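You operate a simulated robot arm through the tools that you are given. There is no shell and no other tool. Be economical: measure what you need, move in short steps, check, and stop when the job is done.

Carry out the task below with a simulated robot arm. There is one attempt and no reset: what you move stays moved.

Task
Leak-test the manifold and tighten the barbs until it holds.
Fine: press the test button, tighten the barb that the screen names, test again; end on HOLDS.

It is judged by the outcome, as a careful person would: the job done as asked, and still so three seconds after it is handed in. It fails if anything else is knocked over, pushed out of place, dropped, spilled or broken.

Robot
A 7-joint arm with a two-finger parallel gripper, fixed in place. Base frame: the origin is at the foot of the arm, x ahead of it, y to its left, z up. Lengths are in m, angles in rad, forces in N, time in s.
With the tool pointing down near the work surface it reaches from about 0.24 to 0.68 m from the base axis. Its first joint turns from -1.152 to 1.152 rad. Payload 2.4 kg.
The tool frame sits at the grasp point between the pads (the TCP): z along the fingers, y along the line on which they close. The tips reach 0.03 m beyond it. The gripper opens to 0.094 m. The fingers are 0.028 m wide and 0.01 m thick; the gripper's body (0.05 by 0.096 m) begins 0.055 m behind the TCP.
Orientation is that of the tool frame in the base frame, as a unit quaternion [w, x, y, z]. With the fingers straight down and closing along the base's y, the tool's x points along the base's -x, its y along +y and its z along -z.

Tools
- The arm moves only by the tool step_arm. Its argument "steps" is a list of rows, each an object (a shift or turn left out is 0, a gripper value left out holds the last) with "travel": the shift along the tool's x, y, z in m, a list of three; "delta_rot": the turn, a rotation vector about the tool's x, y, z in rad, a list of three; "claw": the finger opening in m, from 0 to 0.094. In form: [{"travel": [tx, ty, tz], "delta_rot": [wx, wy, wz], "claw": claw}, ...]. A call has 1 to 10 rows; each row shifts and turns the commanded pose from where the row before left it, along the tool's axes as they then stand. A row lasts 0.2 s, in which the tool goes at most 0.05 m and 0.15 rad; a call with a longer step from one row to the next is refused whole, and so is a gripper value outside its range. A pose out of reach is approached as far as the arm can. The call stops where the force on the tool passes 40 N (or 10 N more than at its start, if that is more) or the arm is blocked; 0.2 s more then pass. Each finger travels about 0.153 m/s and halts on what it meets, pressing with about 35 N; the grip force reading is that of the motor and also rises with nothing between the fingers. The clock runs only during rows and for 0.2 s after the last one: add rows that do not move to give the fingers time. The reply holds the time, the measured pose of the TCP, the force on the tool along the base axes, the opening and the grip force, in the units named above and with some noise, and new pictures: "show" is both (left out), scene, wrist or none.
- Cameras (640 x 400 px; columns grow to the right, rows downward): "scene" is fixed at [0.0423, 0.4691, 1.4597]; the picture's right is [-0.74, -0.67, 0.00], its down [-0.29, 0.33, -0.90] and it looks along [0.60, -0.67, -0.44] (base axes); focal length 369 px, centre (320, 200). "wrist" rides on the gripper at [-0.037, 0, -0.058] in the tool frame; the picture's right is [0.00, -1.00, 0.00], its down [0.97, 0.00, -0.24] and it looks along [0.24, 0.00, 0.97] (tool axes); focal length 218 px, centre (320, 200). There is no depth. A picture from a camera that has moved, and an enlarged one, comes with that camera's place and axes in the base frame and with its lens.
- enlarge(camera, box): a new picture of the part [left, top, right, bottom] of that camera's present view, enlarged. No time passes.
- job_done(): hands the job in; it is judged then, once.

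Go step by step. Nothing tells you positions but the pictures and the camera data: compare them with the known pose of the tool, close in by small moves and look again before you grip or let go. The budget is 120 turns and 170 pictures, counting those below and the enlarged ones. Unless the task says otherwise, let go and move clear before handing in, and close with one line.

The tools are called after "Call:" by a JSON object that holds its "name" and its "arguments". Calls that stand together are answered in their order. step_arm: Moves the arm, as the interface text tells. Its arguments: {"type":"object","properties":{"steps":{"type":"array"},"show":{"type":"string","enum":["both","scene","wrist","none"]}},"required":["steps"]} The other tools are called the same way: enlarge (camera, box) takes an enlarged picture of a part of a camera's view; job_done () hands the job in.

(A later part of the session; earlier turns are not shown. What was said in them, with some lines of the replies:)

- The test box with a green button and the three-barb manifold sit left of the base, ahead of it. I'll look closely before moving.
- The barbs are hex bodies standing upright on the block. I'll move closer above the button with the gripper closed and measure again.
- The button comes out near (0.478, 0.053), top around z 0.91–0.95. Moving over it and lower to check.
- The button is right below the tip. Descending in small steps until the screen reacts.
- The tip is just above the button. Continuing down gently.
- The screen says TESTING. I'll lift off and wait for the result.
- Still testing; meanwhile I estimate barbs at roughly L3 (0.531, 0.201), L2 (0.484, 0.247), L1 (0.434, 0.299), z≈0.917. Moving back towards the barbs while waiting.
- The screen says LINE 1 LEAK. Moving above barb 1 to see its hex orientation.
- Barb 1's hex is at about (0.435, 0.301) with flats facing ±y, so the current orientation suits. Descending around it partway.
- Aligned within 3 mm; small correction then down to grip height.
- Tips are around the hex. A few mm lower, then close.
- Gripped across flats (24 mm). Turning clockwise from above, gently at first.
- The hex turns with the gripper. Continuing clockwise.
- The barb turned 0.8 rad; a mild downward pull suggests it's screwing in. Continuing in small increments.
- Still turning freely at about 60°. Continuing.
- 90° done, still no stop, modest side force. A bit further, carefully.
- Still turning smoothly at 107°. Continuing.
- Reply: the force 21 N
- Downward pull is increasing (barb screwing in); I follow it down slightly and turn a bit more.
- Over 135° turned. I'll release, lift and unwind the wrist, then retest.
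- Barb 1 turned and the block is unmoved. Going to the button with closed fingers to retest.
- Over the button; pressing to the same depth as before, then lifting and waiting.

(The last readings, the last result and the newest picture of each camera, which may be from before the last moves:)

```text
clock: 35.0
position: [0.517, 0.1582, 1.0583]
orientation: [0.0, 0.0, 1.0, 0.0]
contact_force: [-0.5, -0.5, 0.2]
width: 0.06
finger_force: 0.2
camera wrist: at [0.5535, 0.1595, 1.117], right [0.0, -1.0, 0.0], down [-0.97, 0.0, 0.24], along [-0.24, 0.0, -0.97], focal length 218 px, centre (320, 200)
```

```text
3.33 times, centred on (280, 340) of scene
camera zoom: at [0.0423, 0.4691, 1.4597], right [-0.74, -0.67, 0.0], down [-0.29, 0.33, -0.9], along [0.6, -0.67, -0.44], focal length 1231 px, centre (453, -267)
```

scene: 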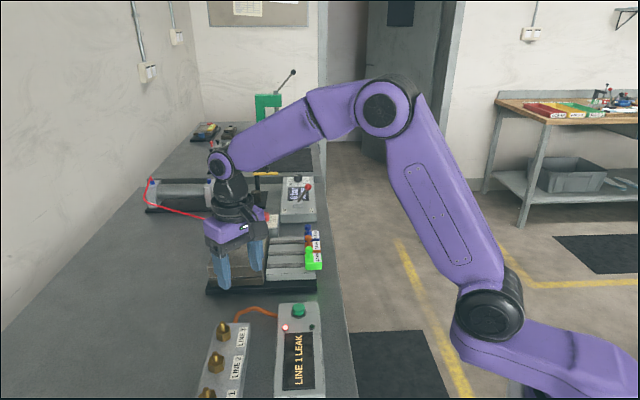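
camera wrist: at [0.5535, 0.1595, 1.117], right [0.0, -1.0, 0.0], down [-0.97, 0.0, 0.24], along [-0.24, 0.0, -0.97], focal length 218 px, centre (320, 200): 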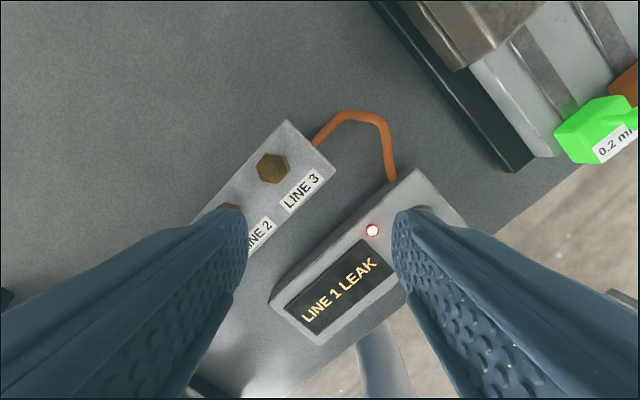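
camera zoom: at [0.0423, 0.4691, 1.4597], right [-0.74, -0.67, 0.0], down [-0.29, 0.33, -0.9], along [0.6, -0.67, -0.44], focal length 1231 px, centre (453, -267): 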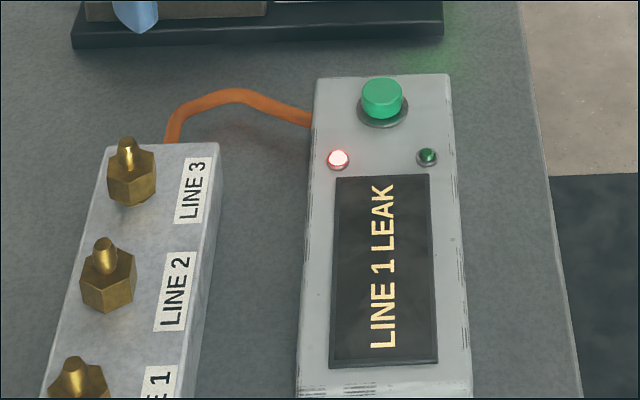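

Still LINE 1 leaking, so it needs more turning. Going back to barb 1, with the wrist pre-turned counterclockwise to match the next pair of flats.

Call:
{"name": "step_arm", "arguments": {"steps": [{"travel": [0.02, 0.036, 0]}, {"travel": [0.02, 0.036, 0]}, {"travel": [0.02, 0.035, 0]}, {"travel": [0.0205, 0.035, 0]}, {"delta_rot": [0, 0, -0.144]}, {"delta_rot": [0, 0, -0.144]}, {"delta_rot": [0, 0, -0.144]}, {"delta_rot": [0, 0, -0.144]}, {"delta_rot": [0, 0, -0.144]}, {}]}}

Call:
{"name": "enlarge", "arguments": {"camera": "wrist", "box": [240, 130, 400, 250]}}

```text
clock: 37.2
position: [0.4373, 0.3029, 1.0577]
orientation: [0.0, -0.353, 0.935, 0.0]
contact_force: [0.3, 0.8, 0.1]
width: 0.06
finger_force: 0.1
camera wrist: at [0.465, 0.3273, 1.1155], right [0.66, -0.75, 0.0], down [-0.73, -0.64, 0.24], along [-0.18, -0.16, -0.97], focal length 218 px, centre (320, 200)
```

scene: 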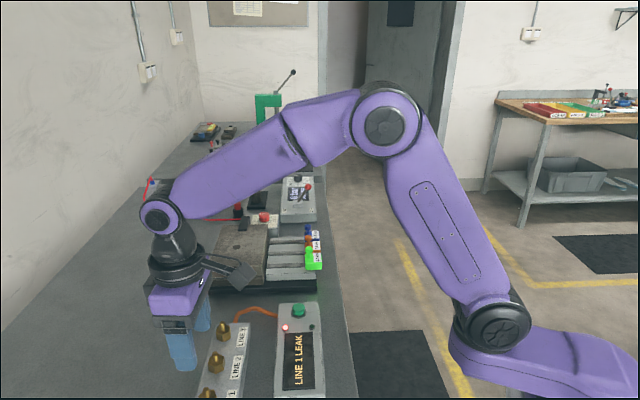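
wrist: 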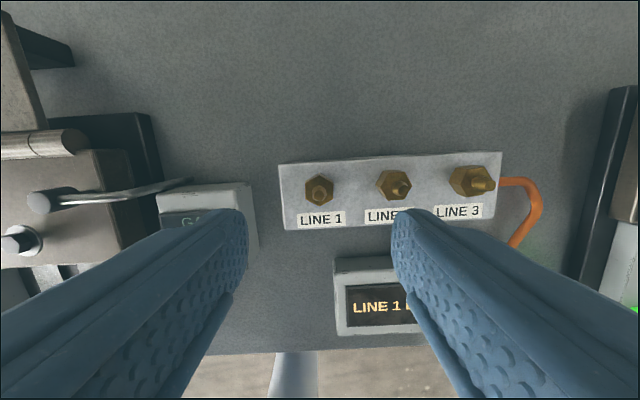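

```text
3.33 times, centred on (320, 190) of wrist
camera zoom: at [0.465, 0.3273, 1.1155], right [0.66, -0.75, 0.0], down [-0.73, -0.64, 0.24], along [-0.18, -0.16, -0.97], focal length 728 px, centre (320, 233)
```

zoom: 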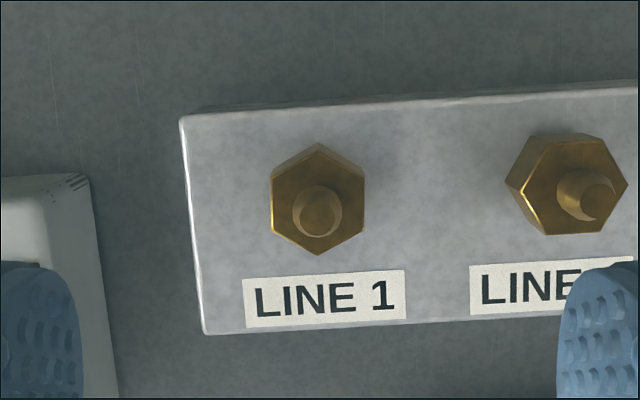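

Flats line up. Narrowing the opening (neighbours nearby) and descending over the hex.

Call:
{"name": "step_arm", "arguments": {"steps": [{"travel": [0.003, -0.0006, 0.04], "claw": 0.045}, {"travel": [0, 0, 0.04]}, {"travel": [0, 0, 0.02]}, {}], "show": "wrist"}}

```text
clock: 38.2
position: [0.4362, 0.2978, 0.9571]
orientation: [0.0, -0.353, 0.936, 0.0]
contact_force: [-0.2, -0.4, -0.2]
width: 0.0449
finger_force: 0.0
camera wrist: at [0.4635, 0.3247, 1.0153], right [0.66, -0.75, 0.0], down [-0.73, -0.64, 0.24], along [-0.18, -0.16, -0.97], focal length 218 px, centre (320, 200)
```

wrist: 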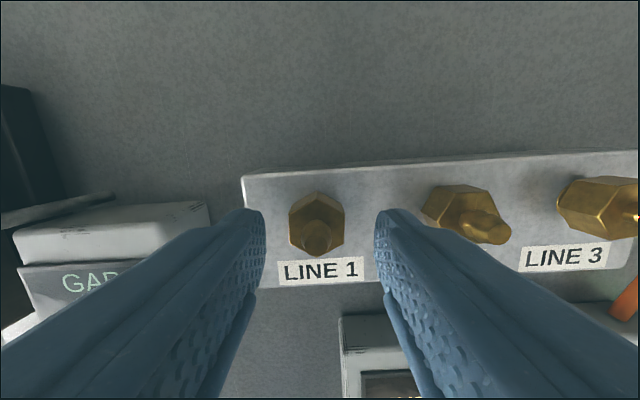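

Clear on both sides. Lowering to grip height and closing.

Call:
{"name": "step_arm", "arguments": {"steps": [{"travel": [0, 0, 0.012]}, {"travel": [0, 0, 0.007]}, {}, {"claw": 0.0}, {}, {}], "show": "wrist"}}

```text
clock: 39.6
position: [0.4336, 0.3002, 0.938]
orientation: [0.0, -0.353, 0.936, 0.0]
contact_force: [-8.4, 8.5, 0.1]
width: 0.0243
finger_force: 45.0
camera wrist: at [0.4626, 0.3259, 0.9971], right [0.66, -0.75, 0.0], down [-0.73, -0.64, 0.24], along [-0.18, -0.16, -0.97], focal length 218 px, centre (320, 200)
```

wrist: 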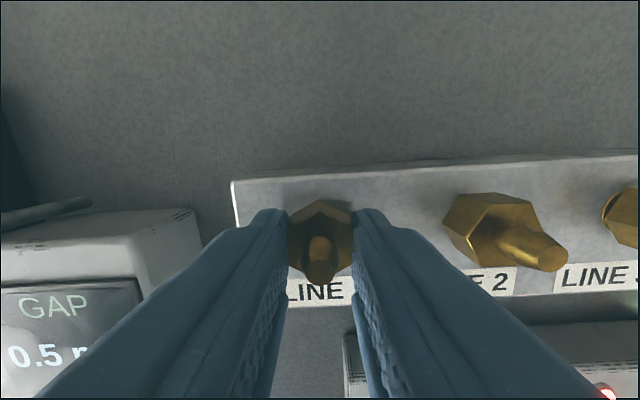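

Gripped. Relieving the small side offset and turning clockwise.

Call:
{"name": "step_arm", "arguments": {"steps": [{"travel": [0, 0.0015, 0]}, {"delta_rot": [0, 0, 0.1]}, {"delta_rot": [0, 0, 0.1]}, {"delta_rot": [0, 0, 0.1]}, {"delta_rot": [0, 0, 0.1]}, {"delta_rot": [0, 0, 0.1]}, {"delta_rot": [0, 0, 0.1]}, {"delta_rot": [0, 0, 0.1]}, {}], "show": "wrist"}}

```text
clock: 41.6
position: [0.4355, 0.2994, 0.9373]
orientation: [0.001, -0.009, 1.0, 0.0]
contact_force: [1.8, 1.4, -1.6]
width: 0.0267
finger_force: 44.9
camera wrist: at [0.4723, 0.3021, 0.9969], right [0.02, -1.0, 0.0], down [-0.97, -0.02, 0.24], along [-0.24, 0.0, -0.97], focal length 218 px, centre (320, 200)
```

wrist: 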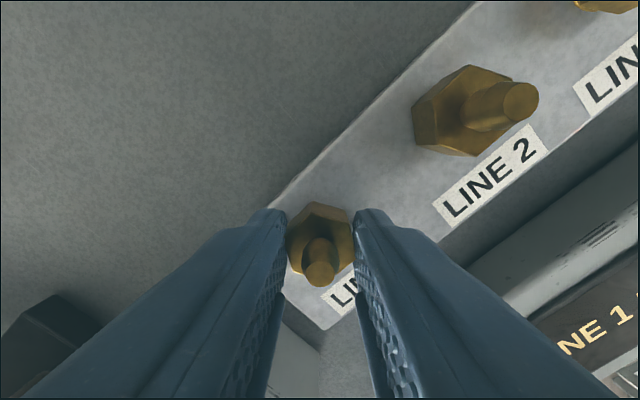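

The opening grew to 27 mm, so the hex now lags the fingers: the barb has become firm. Backing off slightly, releasing, and retesting.

Call:
{"name": "step_arm", "arguments": {"steps": [{"claw": 0.05}, {}, {"travel": [0, 0, -0.03]}, {"travel": [0, 0, -0.04]}, {"travel": [0, 0, -0.04]}, {}]}}

Call:
{"name": "enlarge", "arguments": {"camera": "wrist", "box": [240, 100, 400, 220]}}

```text
clock: 43.0
position: [0.4364, 0.3023, 1.0483]
orientation: [0.0, -0.011, 1.0, 0.0]
contact_force: [-0.4, 0.6, -0.2]
width: 0.0498
finger_force: 0.1
camera wrist: at [0.4725, 0.3042, 1.1071], right [0.02, -1.0, 0.0], down [-0.97, -0.02, 0.24], along [-0.24, -0.01, -0.97], focal length 218 px, centre (320, 200)
```

scene: 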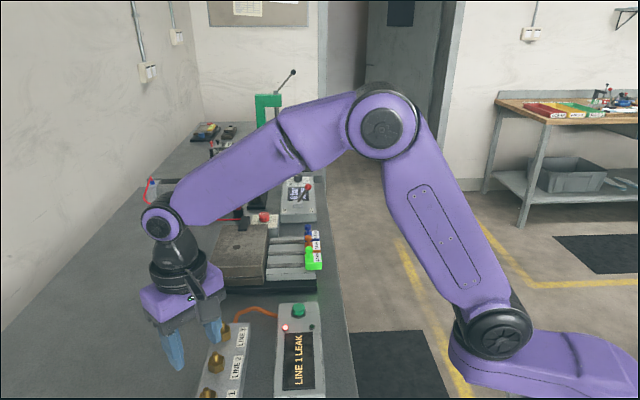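
wrist: 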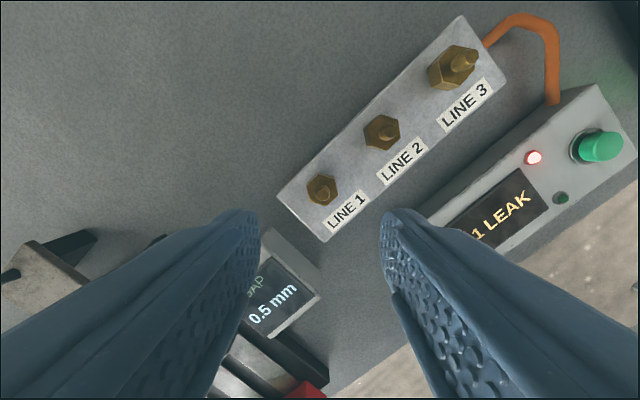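

```text
3.33 times, centred on (320, 160) of wrist
camera zoom: at [0.4725, 0.3042, 1.1071], right [0.02, -1.0, 0.0], down [-0.97, -0.02, 0.24], along [-0.24, -0.01, -0.97], focal length 728 px, centre (320, 333)
```

zoom: 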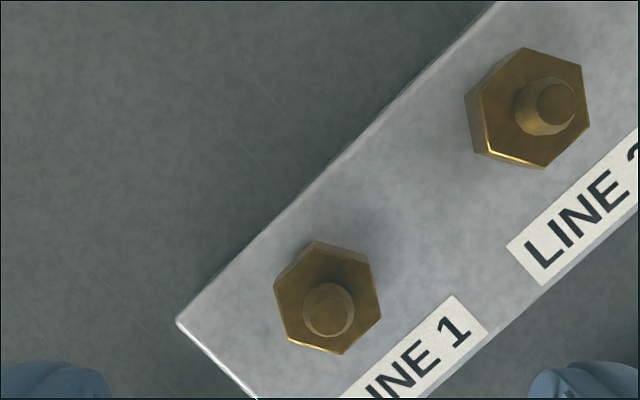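

Barb 1's hex now matches barb 2's orientation, which suggests it is seated. Retesting.

Call:
{"name": "step_arm", "arguments": {"steps": [{"delta_rot": [0, 0, 0.021], "claw": 0.0}, {"travel": [-0.007, -0.042, -0.01]}, {"travel": [-0.007, -0.042, 0]}, {"travel": [-0.007, -0.041, 0]}, {"travel": [-0.008, -0.042, 0]}, {"travel": [-0.007, -0.041, 0]}, {"travel": [-0.007, -0.041, 0.01]}, {"travel": [0, 0, 0.04]}, {"travel": [0, 0, 0.04]}, {}], "show": "wrist"}}

```text
clock: 45.2
position: [0.479, 0.0512, 0.9653]
orientation: [0.0, 0.0, 1.0, 0.001]
contact_force: [0.6, -0.4, 0.0]
width: 0.0
finger_force: 33.2
camera wrist: at [0.5151, 0.0513, 1.0244], right [0.0, -1.0, 0.0], down [-0.97, 0.0, 0.24], along [-0.24, 0.0, -0.97], focal length 218 px, centre (320, 200)
```

wrist: 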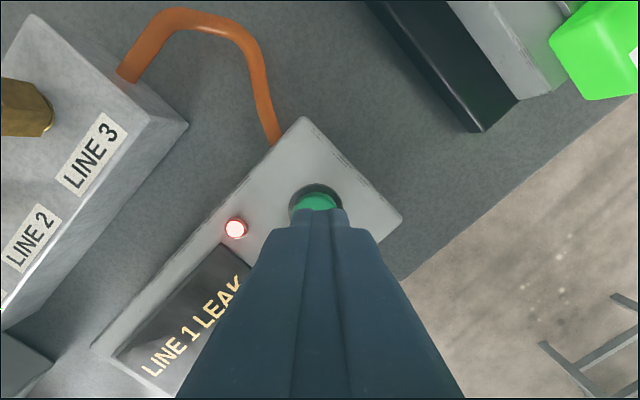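

Over the button again; pressing.

Call:
{"name": "step_arm", "arguments": {"steps": [{"travel": [0, 0.001, 0.016]}, {"travel": [0, 0, 0.007]}, {"travel": [0, 0, 0.003]}, {"travel": [0, 0, 0.0025]}], "show": "scene"}}

```text
clock: 46.2
position: [0.4798, 0.0527, 0.9396]
orientation: [0.001, -0.001, 1.0, 0.0]
contact_force: [0.8, -1.3, 1.9]
width: 0.0001
finger_force: 32.6
```

scene: 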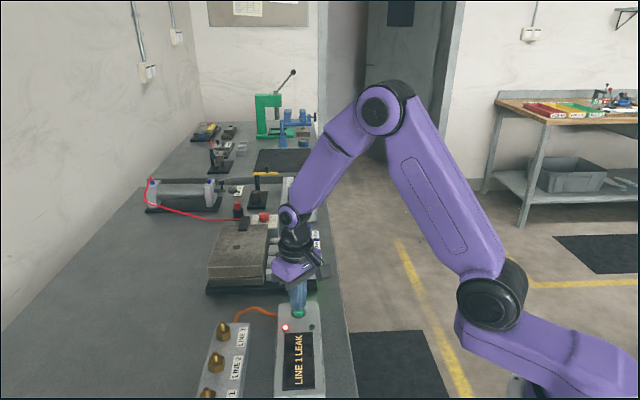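

Not yet triggered; 2 mm further.

Call:
{"name": "step_arm", "arguments": {"steps": [{"travel": [0, 0, 0.002]}, {"travel": [0, 0, 0.001]}], "show": "scene"}}

```text
clock: 46.8
position: [0.4785, 0.0527, 0.937]
orientation: [0.0, 0.0, 1.0, 0.0]
contact_force: [-0.2, -1.7, 3.5]
width: 0.0002
finger_force: 32.7
```

scene: 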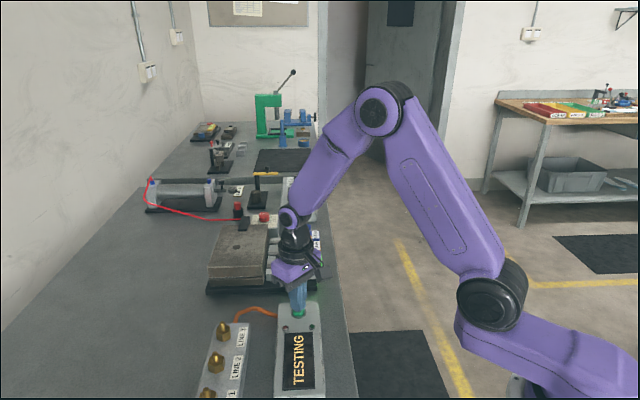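

TESTING again. Lifting off and waiting.

Call:
{"name": "step_arm", "arguments": {"steps": [{"travel": [0, 0, -0.03]}, {"travel": [0, 0, -0.05]}, {"travel": [0, 0.03, -0.04], "claw": 0.05}, {"travel": [-0.02, 0.04, 0]}, {"travel": [-0.02, 0.04, 0]}, {}, {}, {}, {}, {}], "show": "none"}}

Call:
{"name": "step_arm", "arguments": {"steps": [{}, {}, {}, {}, {}, {}]}}

Call:
{"name": "enlarge", "arguments": {"camera": "wrist", "box": [200, 100, 440, 280]}}

```text
clock: 49.0
position: [0.5196, 0.1635, 1.0569]
orientation: [0.0, 0.0, 1.0, -0.001]
contact_force: [0.5, 0.2, 0.4]
width: 0.05
finger_force: 0.0
```

```text
clock: 50.4
position: [0.5184, 0.1629, 1.056]
orientation: [0.0, 0.001, 1.0, 0.0]
contact_force: [-0.2, 0.1, 0.1]
width: 0.0503
finger_force: 0.1
camera wrist: at [0.5551, 0.164, 1.1153], right [0.0, -1.0, 0.0], down [-0.97, 0.0, 0.24], along [-0.24, 0.0, -0.97], focal length 218 px, centre (320, 200)
```

scene: 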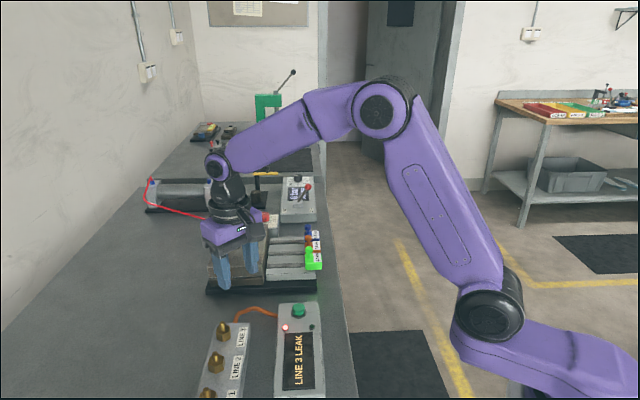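
wrist: 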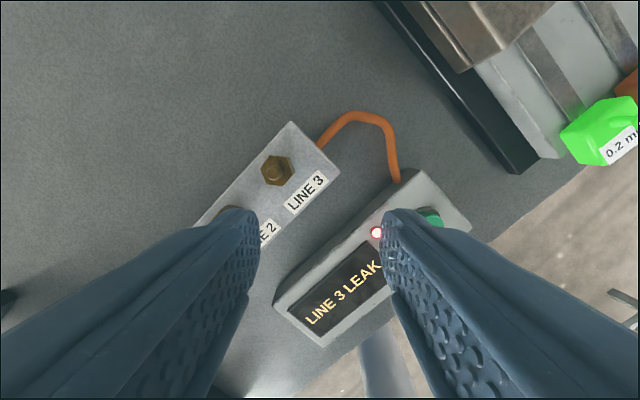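

```text
2.22 times, centred on (320, 190) of wrist
camera zoom: at [0.5551, 0.164, 1.1153], right [0.0, -1.0, 0.0], down [-0.97, 0.0, 0.24], along [-0.24, 0.0, -0.97], focal length 485 px, centre (320, 222)
```

zoom: 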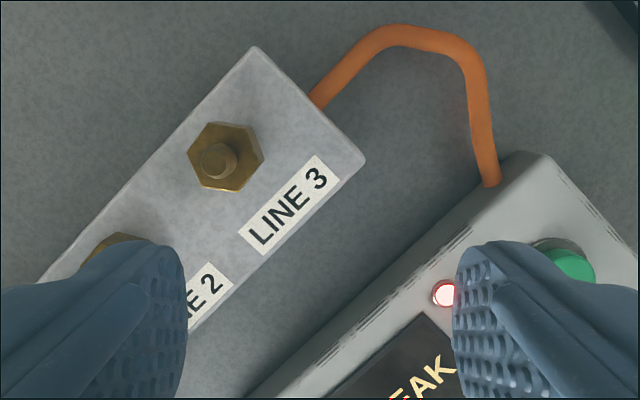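

LINE 1 holds; now LINE 3 leaks. Moving above barb 3 at about (0.5337, 0.2025).

Call:
{"name": "step_arm", "arguments": {"steps": [{"travel": [-0.015, 0.04, 0]}, {}, {}], "show": "none"}}

Call:
{"name": "enlarge", "arguments": {"camera": "wrist", "box": [260, 130, 380, 220]}}

```text
clock: 51.2
position: [0.5338, 0.2039, 1.0583]
orientation: [0.0, 0.0, 1.0, 0.001]
contact_force: [-0.1, 0.0, 0.1]
width: 0.05
finger_force: 0.0
```

```text
4.44 times, centred on (320, 175) of wrist
camera zoom: at [0.5709, 0.2038, 1.1164], right [0.0, -1.0, 0.0], down [-0.97, 0.0, 0.24], along [-0.24, 0.0, -0.97], focal length 970 px, centre (320, 311)
```

zoom: 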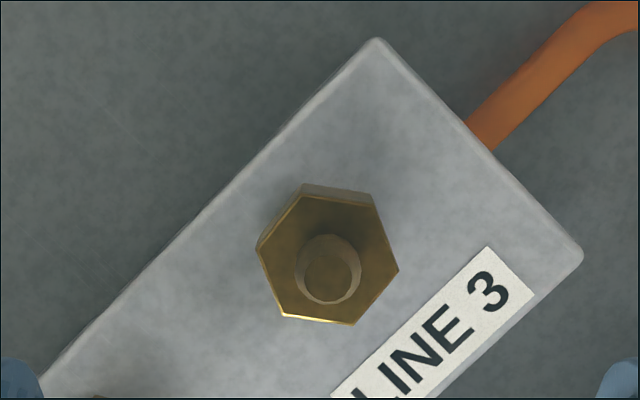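

Barb 3's hex is rotated about 0.39 rad counterclockwise; I pre-turn by −1.44 rad (another flat pair) to leave plenty of clockwise range.

Call:
{"name": "step_arm", "arguments": {"steps": [{"delta_rot": [0, 0, -0.144], "travel": [0, -0.001, 0], "claw": 0.045}, {"delta_rot": [0, 0, -0.144]}, {"delta_rot": [0, 0, -0.144]}, {"delta_rot": [0, 0, -0.144]}, {"delta_rot": [0, 0, -0.144]}, {"delta_rot": [0, 0, -0.144]}, {"delta_rot": [0, 0, -0.144]}, {"delta_rot": [0, 0, -0.144]}, {"delta_rot": [0, 0, -0.144]}, {"delta_rot": [0, 0, -0.144]}]}}

Call:
{"name": "enlarge", "arguments": {"camera": "wrist", "box": [260, 130, 380, 220]}}

```text
clock: 53.4
position: [0.5345, 0.2014, 1.0553]
orientation: [0.0, -0.661, 0.751, 0.0]
contact_force: [-0.4, 0.2, 1.1]
width: 0.045
finger_force: 0.1
camera wrist: at [0.5383, 0.2391, 1.1148], right [0.99, -0.13, 0.0], down [-0.12, -0.96, 0.24], along [-0.03, -0.24, -0.97], focal length 218 px, centre (320, 200)
```

scene: 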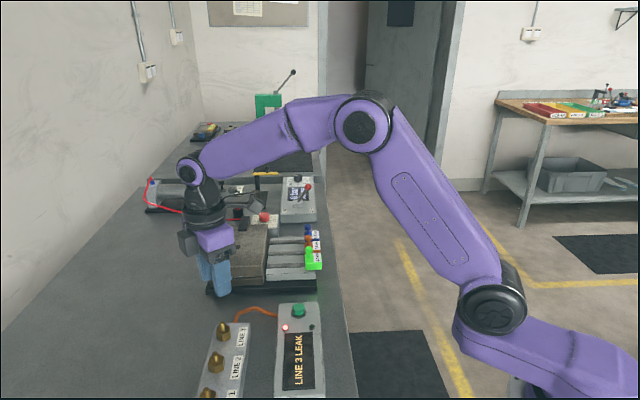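
wrist: 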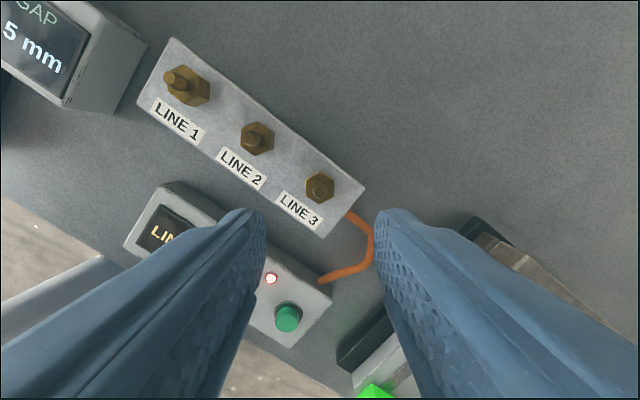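

```text
4.44 times, centred on (320, 175) of wrist
camera zoom: at [0.5383, 0.2391, 1.1148], right [0.99, -0.13, 0.0], down [-0.12, -0.96, 0.24], along [-0.03, -0.24, -0.97], focal length 970 px, centre (320, 311)
```

zoom: 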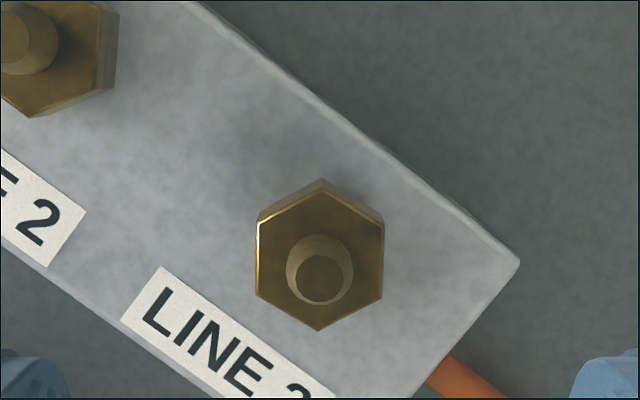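

Flats aligned and centred. Descending.

Call:
{"name": "step_arm", "arguments": {"steps": [{"travel": [0, 0, 0.04]}, {"travel": [0, 0, 0.04]}, {"travel": [0, 0, 0.02]}, {}], "show": "wrist"}}

```text
clock: 54.4
position: [0.5334, 0.202, 0.9574]
orientation: [0.0, -0.659, 0.752, 0.0]
contact_force: [-0.3, 0.3, 0.4]
width: 0.0454
finger_force: 0.0
camera wrist: at [0.5385, 0.2393, 1.0153], right [0.99, -0.13, 0.0], down [-0.13, -0.96, 0.24], along [-0.03, -0.24, -0.97], focal length 218 px, centre (320, 200)
```

wrist: 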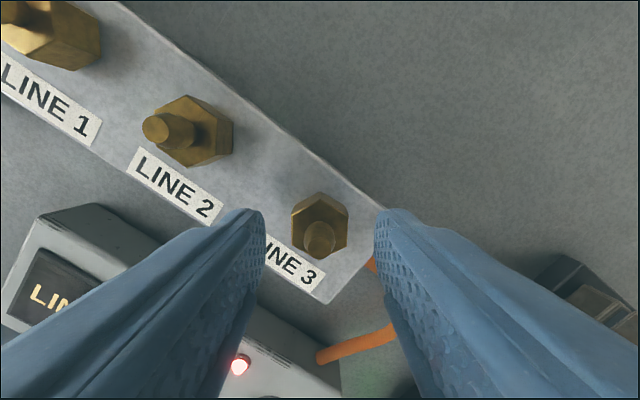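

Clear. Narrowing to 36 mm, lowering to grip height, then closing.

Call:
{"name": "step_arm", "arguments": {"steps": [{"claw": 0.036}, {"travel": [0, 0, 0.012]}, {"travel": [0, 0, 0.007]}, {}, {"claw": 0.0}, {}, {}], "show": "wrist"}}

```text
clock: 56.0
position: [0.5343, 0.2022, 0.9365]
orientation: [0.0, -0.659, 0.752, 0.0]
contact_force: [0.6, 1.1, -1.7]
width: 0.0245
finger_force: 44.9
camera wrist: at [0.5384, 0.2399, 0.9958], right [0.99, -0.13, 0.0], down [-0.13, -0.96, 0.24], along [-0.03, -0.24, -0.97], focal length 218 px, centre (320, 200)
```

wrist: 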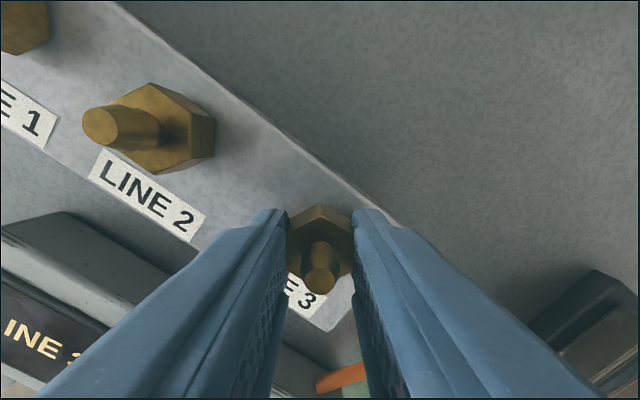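

Gripped cleanly at 24.5 mm. Turning clockwise.

Call:
{"name": "step_arm", "arguments": {"steps": [{"delta_rot": [0, 0, 0.1]}, {"delta_rot": [0, 0, 0.1]}, {"delta_rot": [0, 0, 0.1]}, {"delta_rot": [0, 0, 0.1]}, {"delta_rot": [0, 0, 0.1]}, {"delta_rot": [0, 0, 0.1]}, {"delta_rot": [0, 0, 0.1]}, {"delta_rot": [0, 0, 0.1]}, {}], "show": "wrist"}}

```text
clock: 58.0
position: [0.535, 0.2019, 0.9364]
orientation: [0.0, -0.313, 0.95, -0.001]
contact_force: [9.6, 3.7, -15.3]
width: 0.0243
finger_force: 44.4
camera wrist: at [0.5639, 0.2248, 0.9954], right [0.6, -0.8, 0.0], down [-0.78, -0.58, 0.24], along [-0.19, -0.14, -0.97], focal length 218 px, centre (320, 200)
```

wrist: 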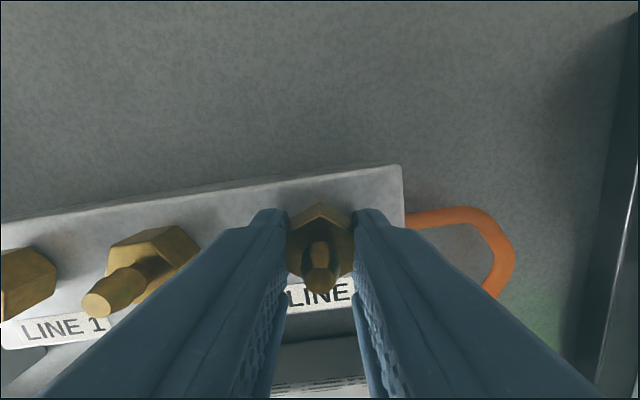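

Turning fine; following the screw down slightly and continuing.

Call:
{"name": "step_arm", "arguments": {"steps": [{"travel": [0, 0, 0.001]}, {"delta_rot": [0, 0, 0.1]}, {"delta_rot": [0, 0, 0.1]}, {"delta_rot": [0, 0, 0.1]}, {"delta_rot": [0, 0, 0.1], "travel": [0, 0, 0.0005]}, {"delta_rot": [0, 0, 0.1]}, {"delta_rot": [0, 0, 0.1]}, {"delta_rot": [0, 0, 0.1]}, {"delta_rot": [0, 0, 0.1]}, {}], "show": "wrist"}}

```text
clock: 60.2
position: [0.5346, 0.2009, 0.9352]
orientation: [0.001, 0.082, 0.997, -0.001]
contact_force: [11.8, -0.8, -11.4]
width: 0.0242
finger_force: 45.3
camera wrist: at [0.5706, 0.1962, 0.9946], right [-0.16, -0.99, 0.0], down [-0.96, 0.16, 0.24], along [-0.24, 0.04, -0.97], focal length 218 px, centre (320, 200)
```

wrist: 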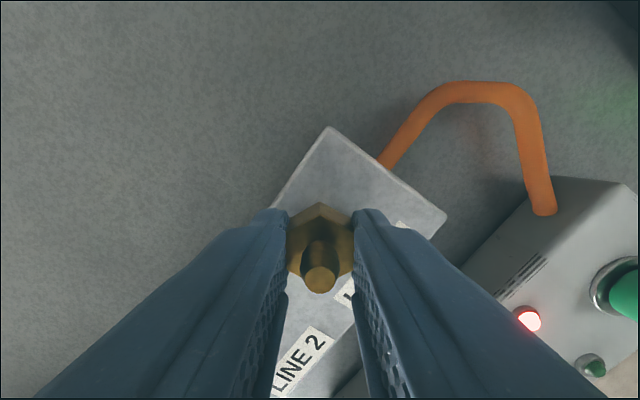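

1.6 rad turned, grip solid. Continuing.

Call:
{"name": "step_arm", "arguments": {"steps": [{"travel": [0, 0, 0.001]}, {"delta_rot": [0, 0, 0.1]}, {"delta_rot": [0, 0, 0.1]}, {"delta_rot": [0, 0, 0.1]}, {"delta_rot": [0, 0, 0.1], "travel": [0, 0, 0.0005]}, {"delta_rot": [0, 0, 0.1]}, {"delta_rot": [0, 0, 0.1]}, {"delta_rot": [0, 0, 0.1]}, {}], "show": "wrist"}}

```text
clock: 62.2
position: [0.5341, 0.2031, 0.9345]
orientation: [0.001, 0.417, 0.909, 0.001]
contact_force: [6.8, -4.9, 0.3]
width: 0.0245
finger_force: 44.9
camera wrist: at [0.5576, 0.1744, 0.9933], right [-0.76, -0.65, 0.0], down [-0.63, 0.74, 0.24], along [-0.16, 0.18, -0.97], focal length 218 px, centre (320, 200)
```

wrist: 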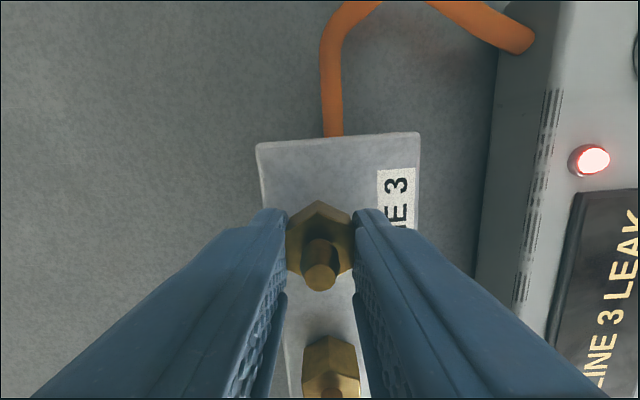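

2.3 rad turned. Continuing in smaller chunks, watching the opening for resistance.

Call:
{"name": "step_arm", "arguments": {"steps": [{"delta_rot": [0, 0, 0.08]}, {"delta_rot": [0, 0, 0.08]}, {"delta_rot": [0, 0, 0.08]}, {"delta_rot": [0, 0, 0.08]}, {"delta_rot": [0, 0, 0.08]}, {}], "show": "none"}}

Call:
{"name": "step_arm", "arguments": {"steps": [{"delta_rot": [0, 0, 0.08]}, {"delta_rot": [0, 0, 0.08]}, {"delta_rot": [0, 0, 0.08]}, {}], "show": "wrist"}}

```text
clock: 63.6
position: [0.5327, 0.2019, 0.933]
orientation: [0.001, 0.59, 0.808, 0.001]
contact_force: [4.7, 4.1, 3.9]
width: 0.0277
finger_force: 45.0
```

```text
clock: 64.6
position: [0.5333, 0.2025, 0.9333]
orientation: [0.0, 0.683, 0.73, 0.0]
contact_force: [3.5, 0.3, -0.7]
width: 0.0272
finger_force: 45.1
camera wrist: at [0.536, 0.1653, 0.9929], right [-1.0, -0.07, 0.0], down [-0.07, 0.97, 0.24], along [-0.02, 0.24, -0.97], focal length 218 px, centre (320, 200)
```

wrist: 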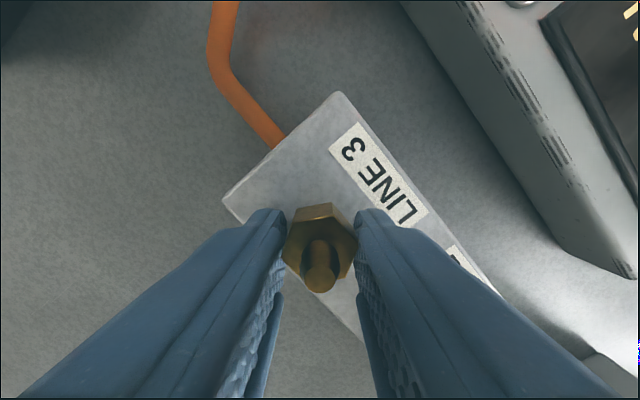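

The hex has stopped while the fingers slip, so barb 3 is seated. Releasing, lifting, unwinding.

Call:
{"name": "step_arm", "arguments": {"steps": [{"claw": 0.045}, {}, {"travel": [0, 0, -0.03]}, {"travel": [0, 0, -0.045]}, {"travel": [0, 0, -0.045]}, {"delta_rot": [0, 0, -0.137]}, {"delta_rot": [0, 0, -0.137]}, {"delta_rot": [0, 0, -0.137]}, {"delta_rot": [0, 0, -0.137]}, {"delta_rot": [0, 0, -0.137]}], "show": "none"}}

Call:
{"name": "step_arm", "arguments": {"steps": [{"delta_rot": [0, 0, -0.137], "claw": 0.0}, {"delta_rot": [0, 0, -0.137]}, {"delta_rot": [0, 0, -0.137]}, {"delta_rot": [0, 0, -0.137]}, {"delta_rot": [0, 0, -0.137]}, {"delta_rot": [0, 0, -0.134]}, {}]}}

```text
clock: 66.8
position: [0.5323, 0.2019, 1.0543]
orientation: [0.0, 0.395, 0.919, 0.0]
contact_force: [0.3, 0.1, 0.7]
width: 0.0448
finger_force: 0.0
```

```text
clock: 68.4
position: [0.5334, 0.201, 1.0531]
orientation: [-0.001, -0.003, 1.0, 0.0]
contact_force: [-0.2, 0.1, -1.1]
width: 0.0
finger_force: 33.3
camera wrist: at [0.5705, 0.203, 1.1126], right [0.01, -1.0, 0.0], down [-0.97, -0.01, 0.24], along [-0.24, 0.0, -0.97], focal length 218 px, centre (320, 200)
```

scene: 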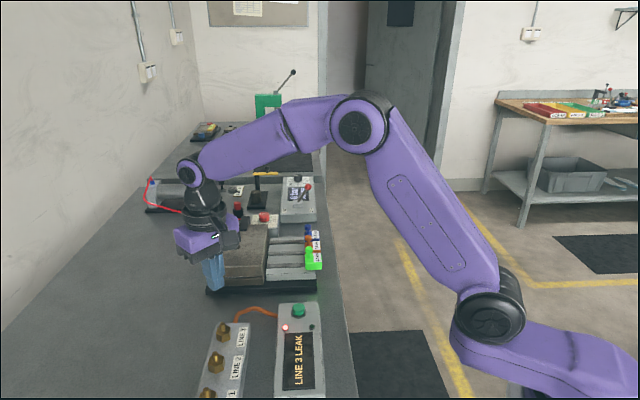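
wrist: 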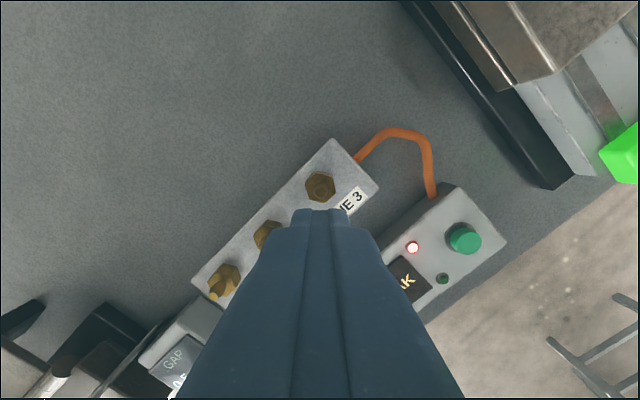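

Nothing disturbed. Back to the button.

Call:
{"name": "step_arm", "arguments": {"steps": [{"travel": [0.014, -0.038, 0]}, {"travel": [0.014, -0.037, 0]}, {"travel": [0.013, -0.037, 0]}, {"travel": [0.0135, -0.037, 0]}, {"travel": [0, 0, 0.045]}, {"travel": [0, 0, 0.04]}, {}], "show": "wrist"}}

```text
clock: 70.0
position: [0.4775, 0.0529, 0.968]
orientation: [0.001, -0.002, 1.0, -0.001]
contact_force: [0.3, -0.6, -0.2]
width: 0.0002
finger_force: 32.8
camera wrist: at [0.5148, 0.0548, 1.0276], right [0.0, -1.0, 0.0], down [-0.97, 0.0, 0.24], along [-0.24, 0.0, -0.97], focal length 218 px, centre (320, 200)
```

wrist: 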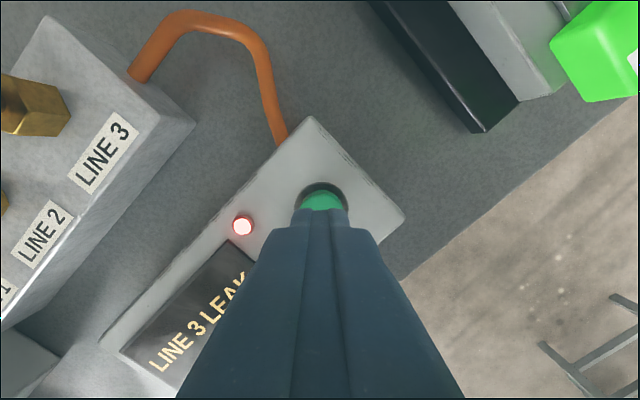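

Call:
{"name": "step_arm", "arguments": {"steps": [{"travel": [0, -0.001, 0.018]}, {"travel": [0, 0, 0.007]}, {"travel": [0, 0, 0.003]}, {"travel": [0, 0, 0.003]}], "show": "scene"}}

```text
clock: 71.0
position: [0.4805, 0.0516, 0.9377]
orientation: [0.001, -0.002, 1.0, 0.001]
contact_force: [-0.6, 0.9, 1.8]
width: 0.0
finger_force: 32.6
```

scene: 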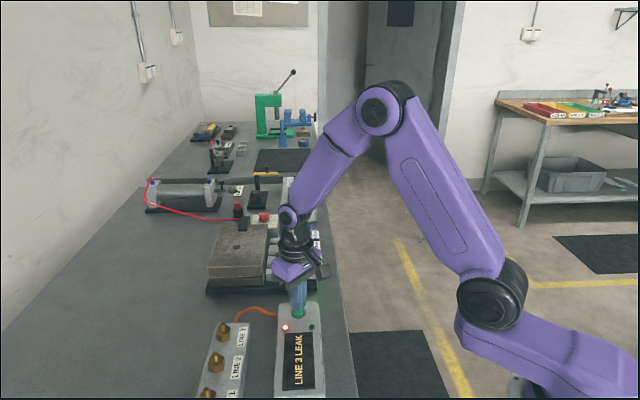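

Not triggered yet; slightly deeper.

Call:
{"name": "step_arm", "arguments": {"steps": [{"travel": [0, 0, 0.0015]}, {"travel": [0, 0, 0.001]}], "show": "scene"}}

```text
clock: 71.6
position: [0.4791, 0.0507, 0.9368]
orientation: [0.0, -0.002, 1.0, 0.0]
contact_force: [0.0, 2.6, 2.6]
width: 0.0001
finger_force: 33.3
```

scene: 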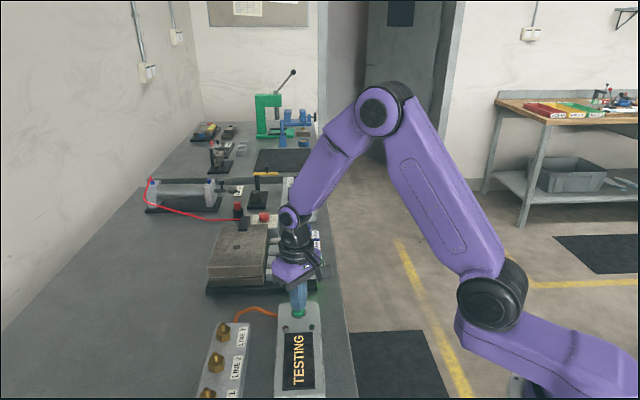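

TESTING. Lifting off and waiting for the result.

Call:
{"name": "step_arm", "arguments": {"steps": [{"travel": [0, 0, -0.03]}, {"travel": [0, 0, -0.05]}, {"travel": [0, 0, -0.05]}, {"travel": [0, 0.02, -0.03]}, {}, {}, {}, {}, {}, {}], "show": "none"}}

Call:
{"name": "step_arm", "arguments": {"steps": [{}, {}, {}, {}, {}, {}, {}]}}

Call:
{"name": "enlarge", "arguments": {"camera": "scene", "box": [180, 280, 340, 400]}}

```text
clock: 73.8
position: [0.4778, 0.0727, 1.0957]
orientation: [0.0, -0.003, 1.0, 0.0]
contact_force: [-0.3, -0.3, 0.1]
width: 0.0
finger_force: 32.8
```

```text
clock: 75.4
position: [0.4789, 0.0711, 1.0968]
orientation: [0.0, -0.002, 1.0, 0.0]
contact_force: [0.3, -0.1, -0.1]
width: 0.0
finger_force: 33.1
camera wrist: at [0.514, 0.0733, 1.1546], right [0.0, -1.0, 0.0], down [-0.97, 0.0, 0.24], along [-0.24, 0.0, -0.97], focal length 218 px, centre (320, 200)
```

scene: 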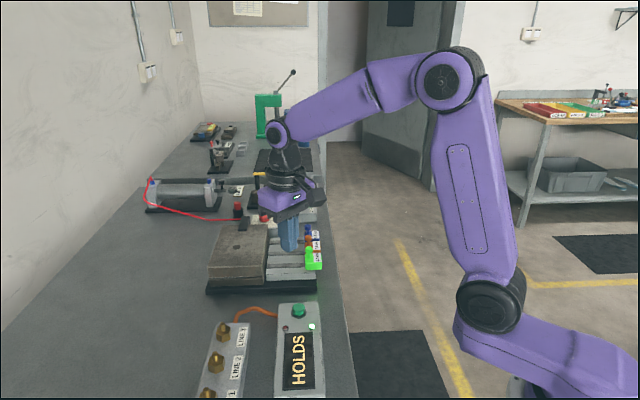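
wrist: 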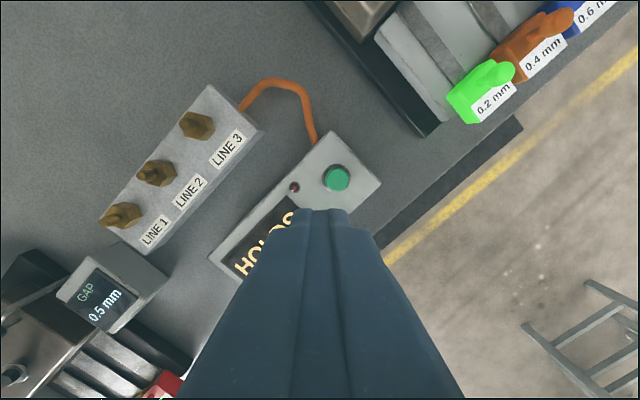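

```text
3.33 times, centred on (260, 340) of scene
camera zoom: at [0.0423, 0.4691, 1.4597], right [-0.74, -0.67, 0.0], down [-0.29, 0.33, -0.9], along [0.6, -0.67, -0.44], focal length 1231 px, centre (520, -267)
```

zoom: 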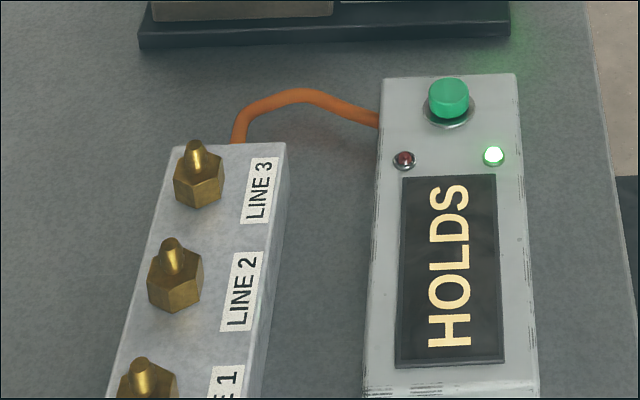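

The screen reads HOLDS with the green light on, and the arm is clear. Handing in.

Call:
{"name": "job_done", "arguments": {}}

```text
The job is handed in.
```

The manifold holds: I tightened barbs 1 and 3, the two the screen named, and the last test ended on HOLDS with the green light on.
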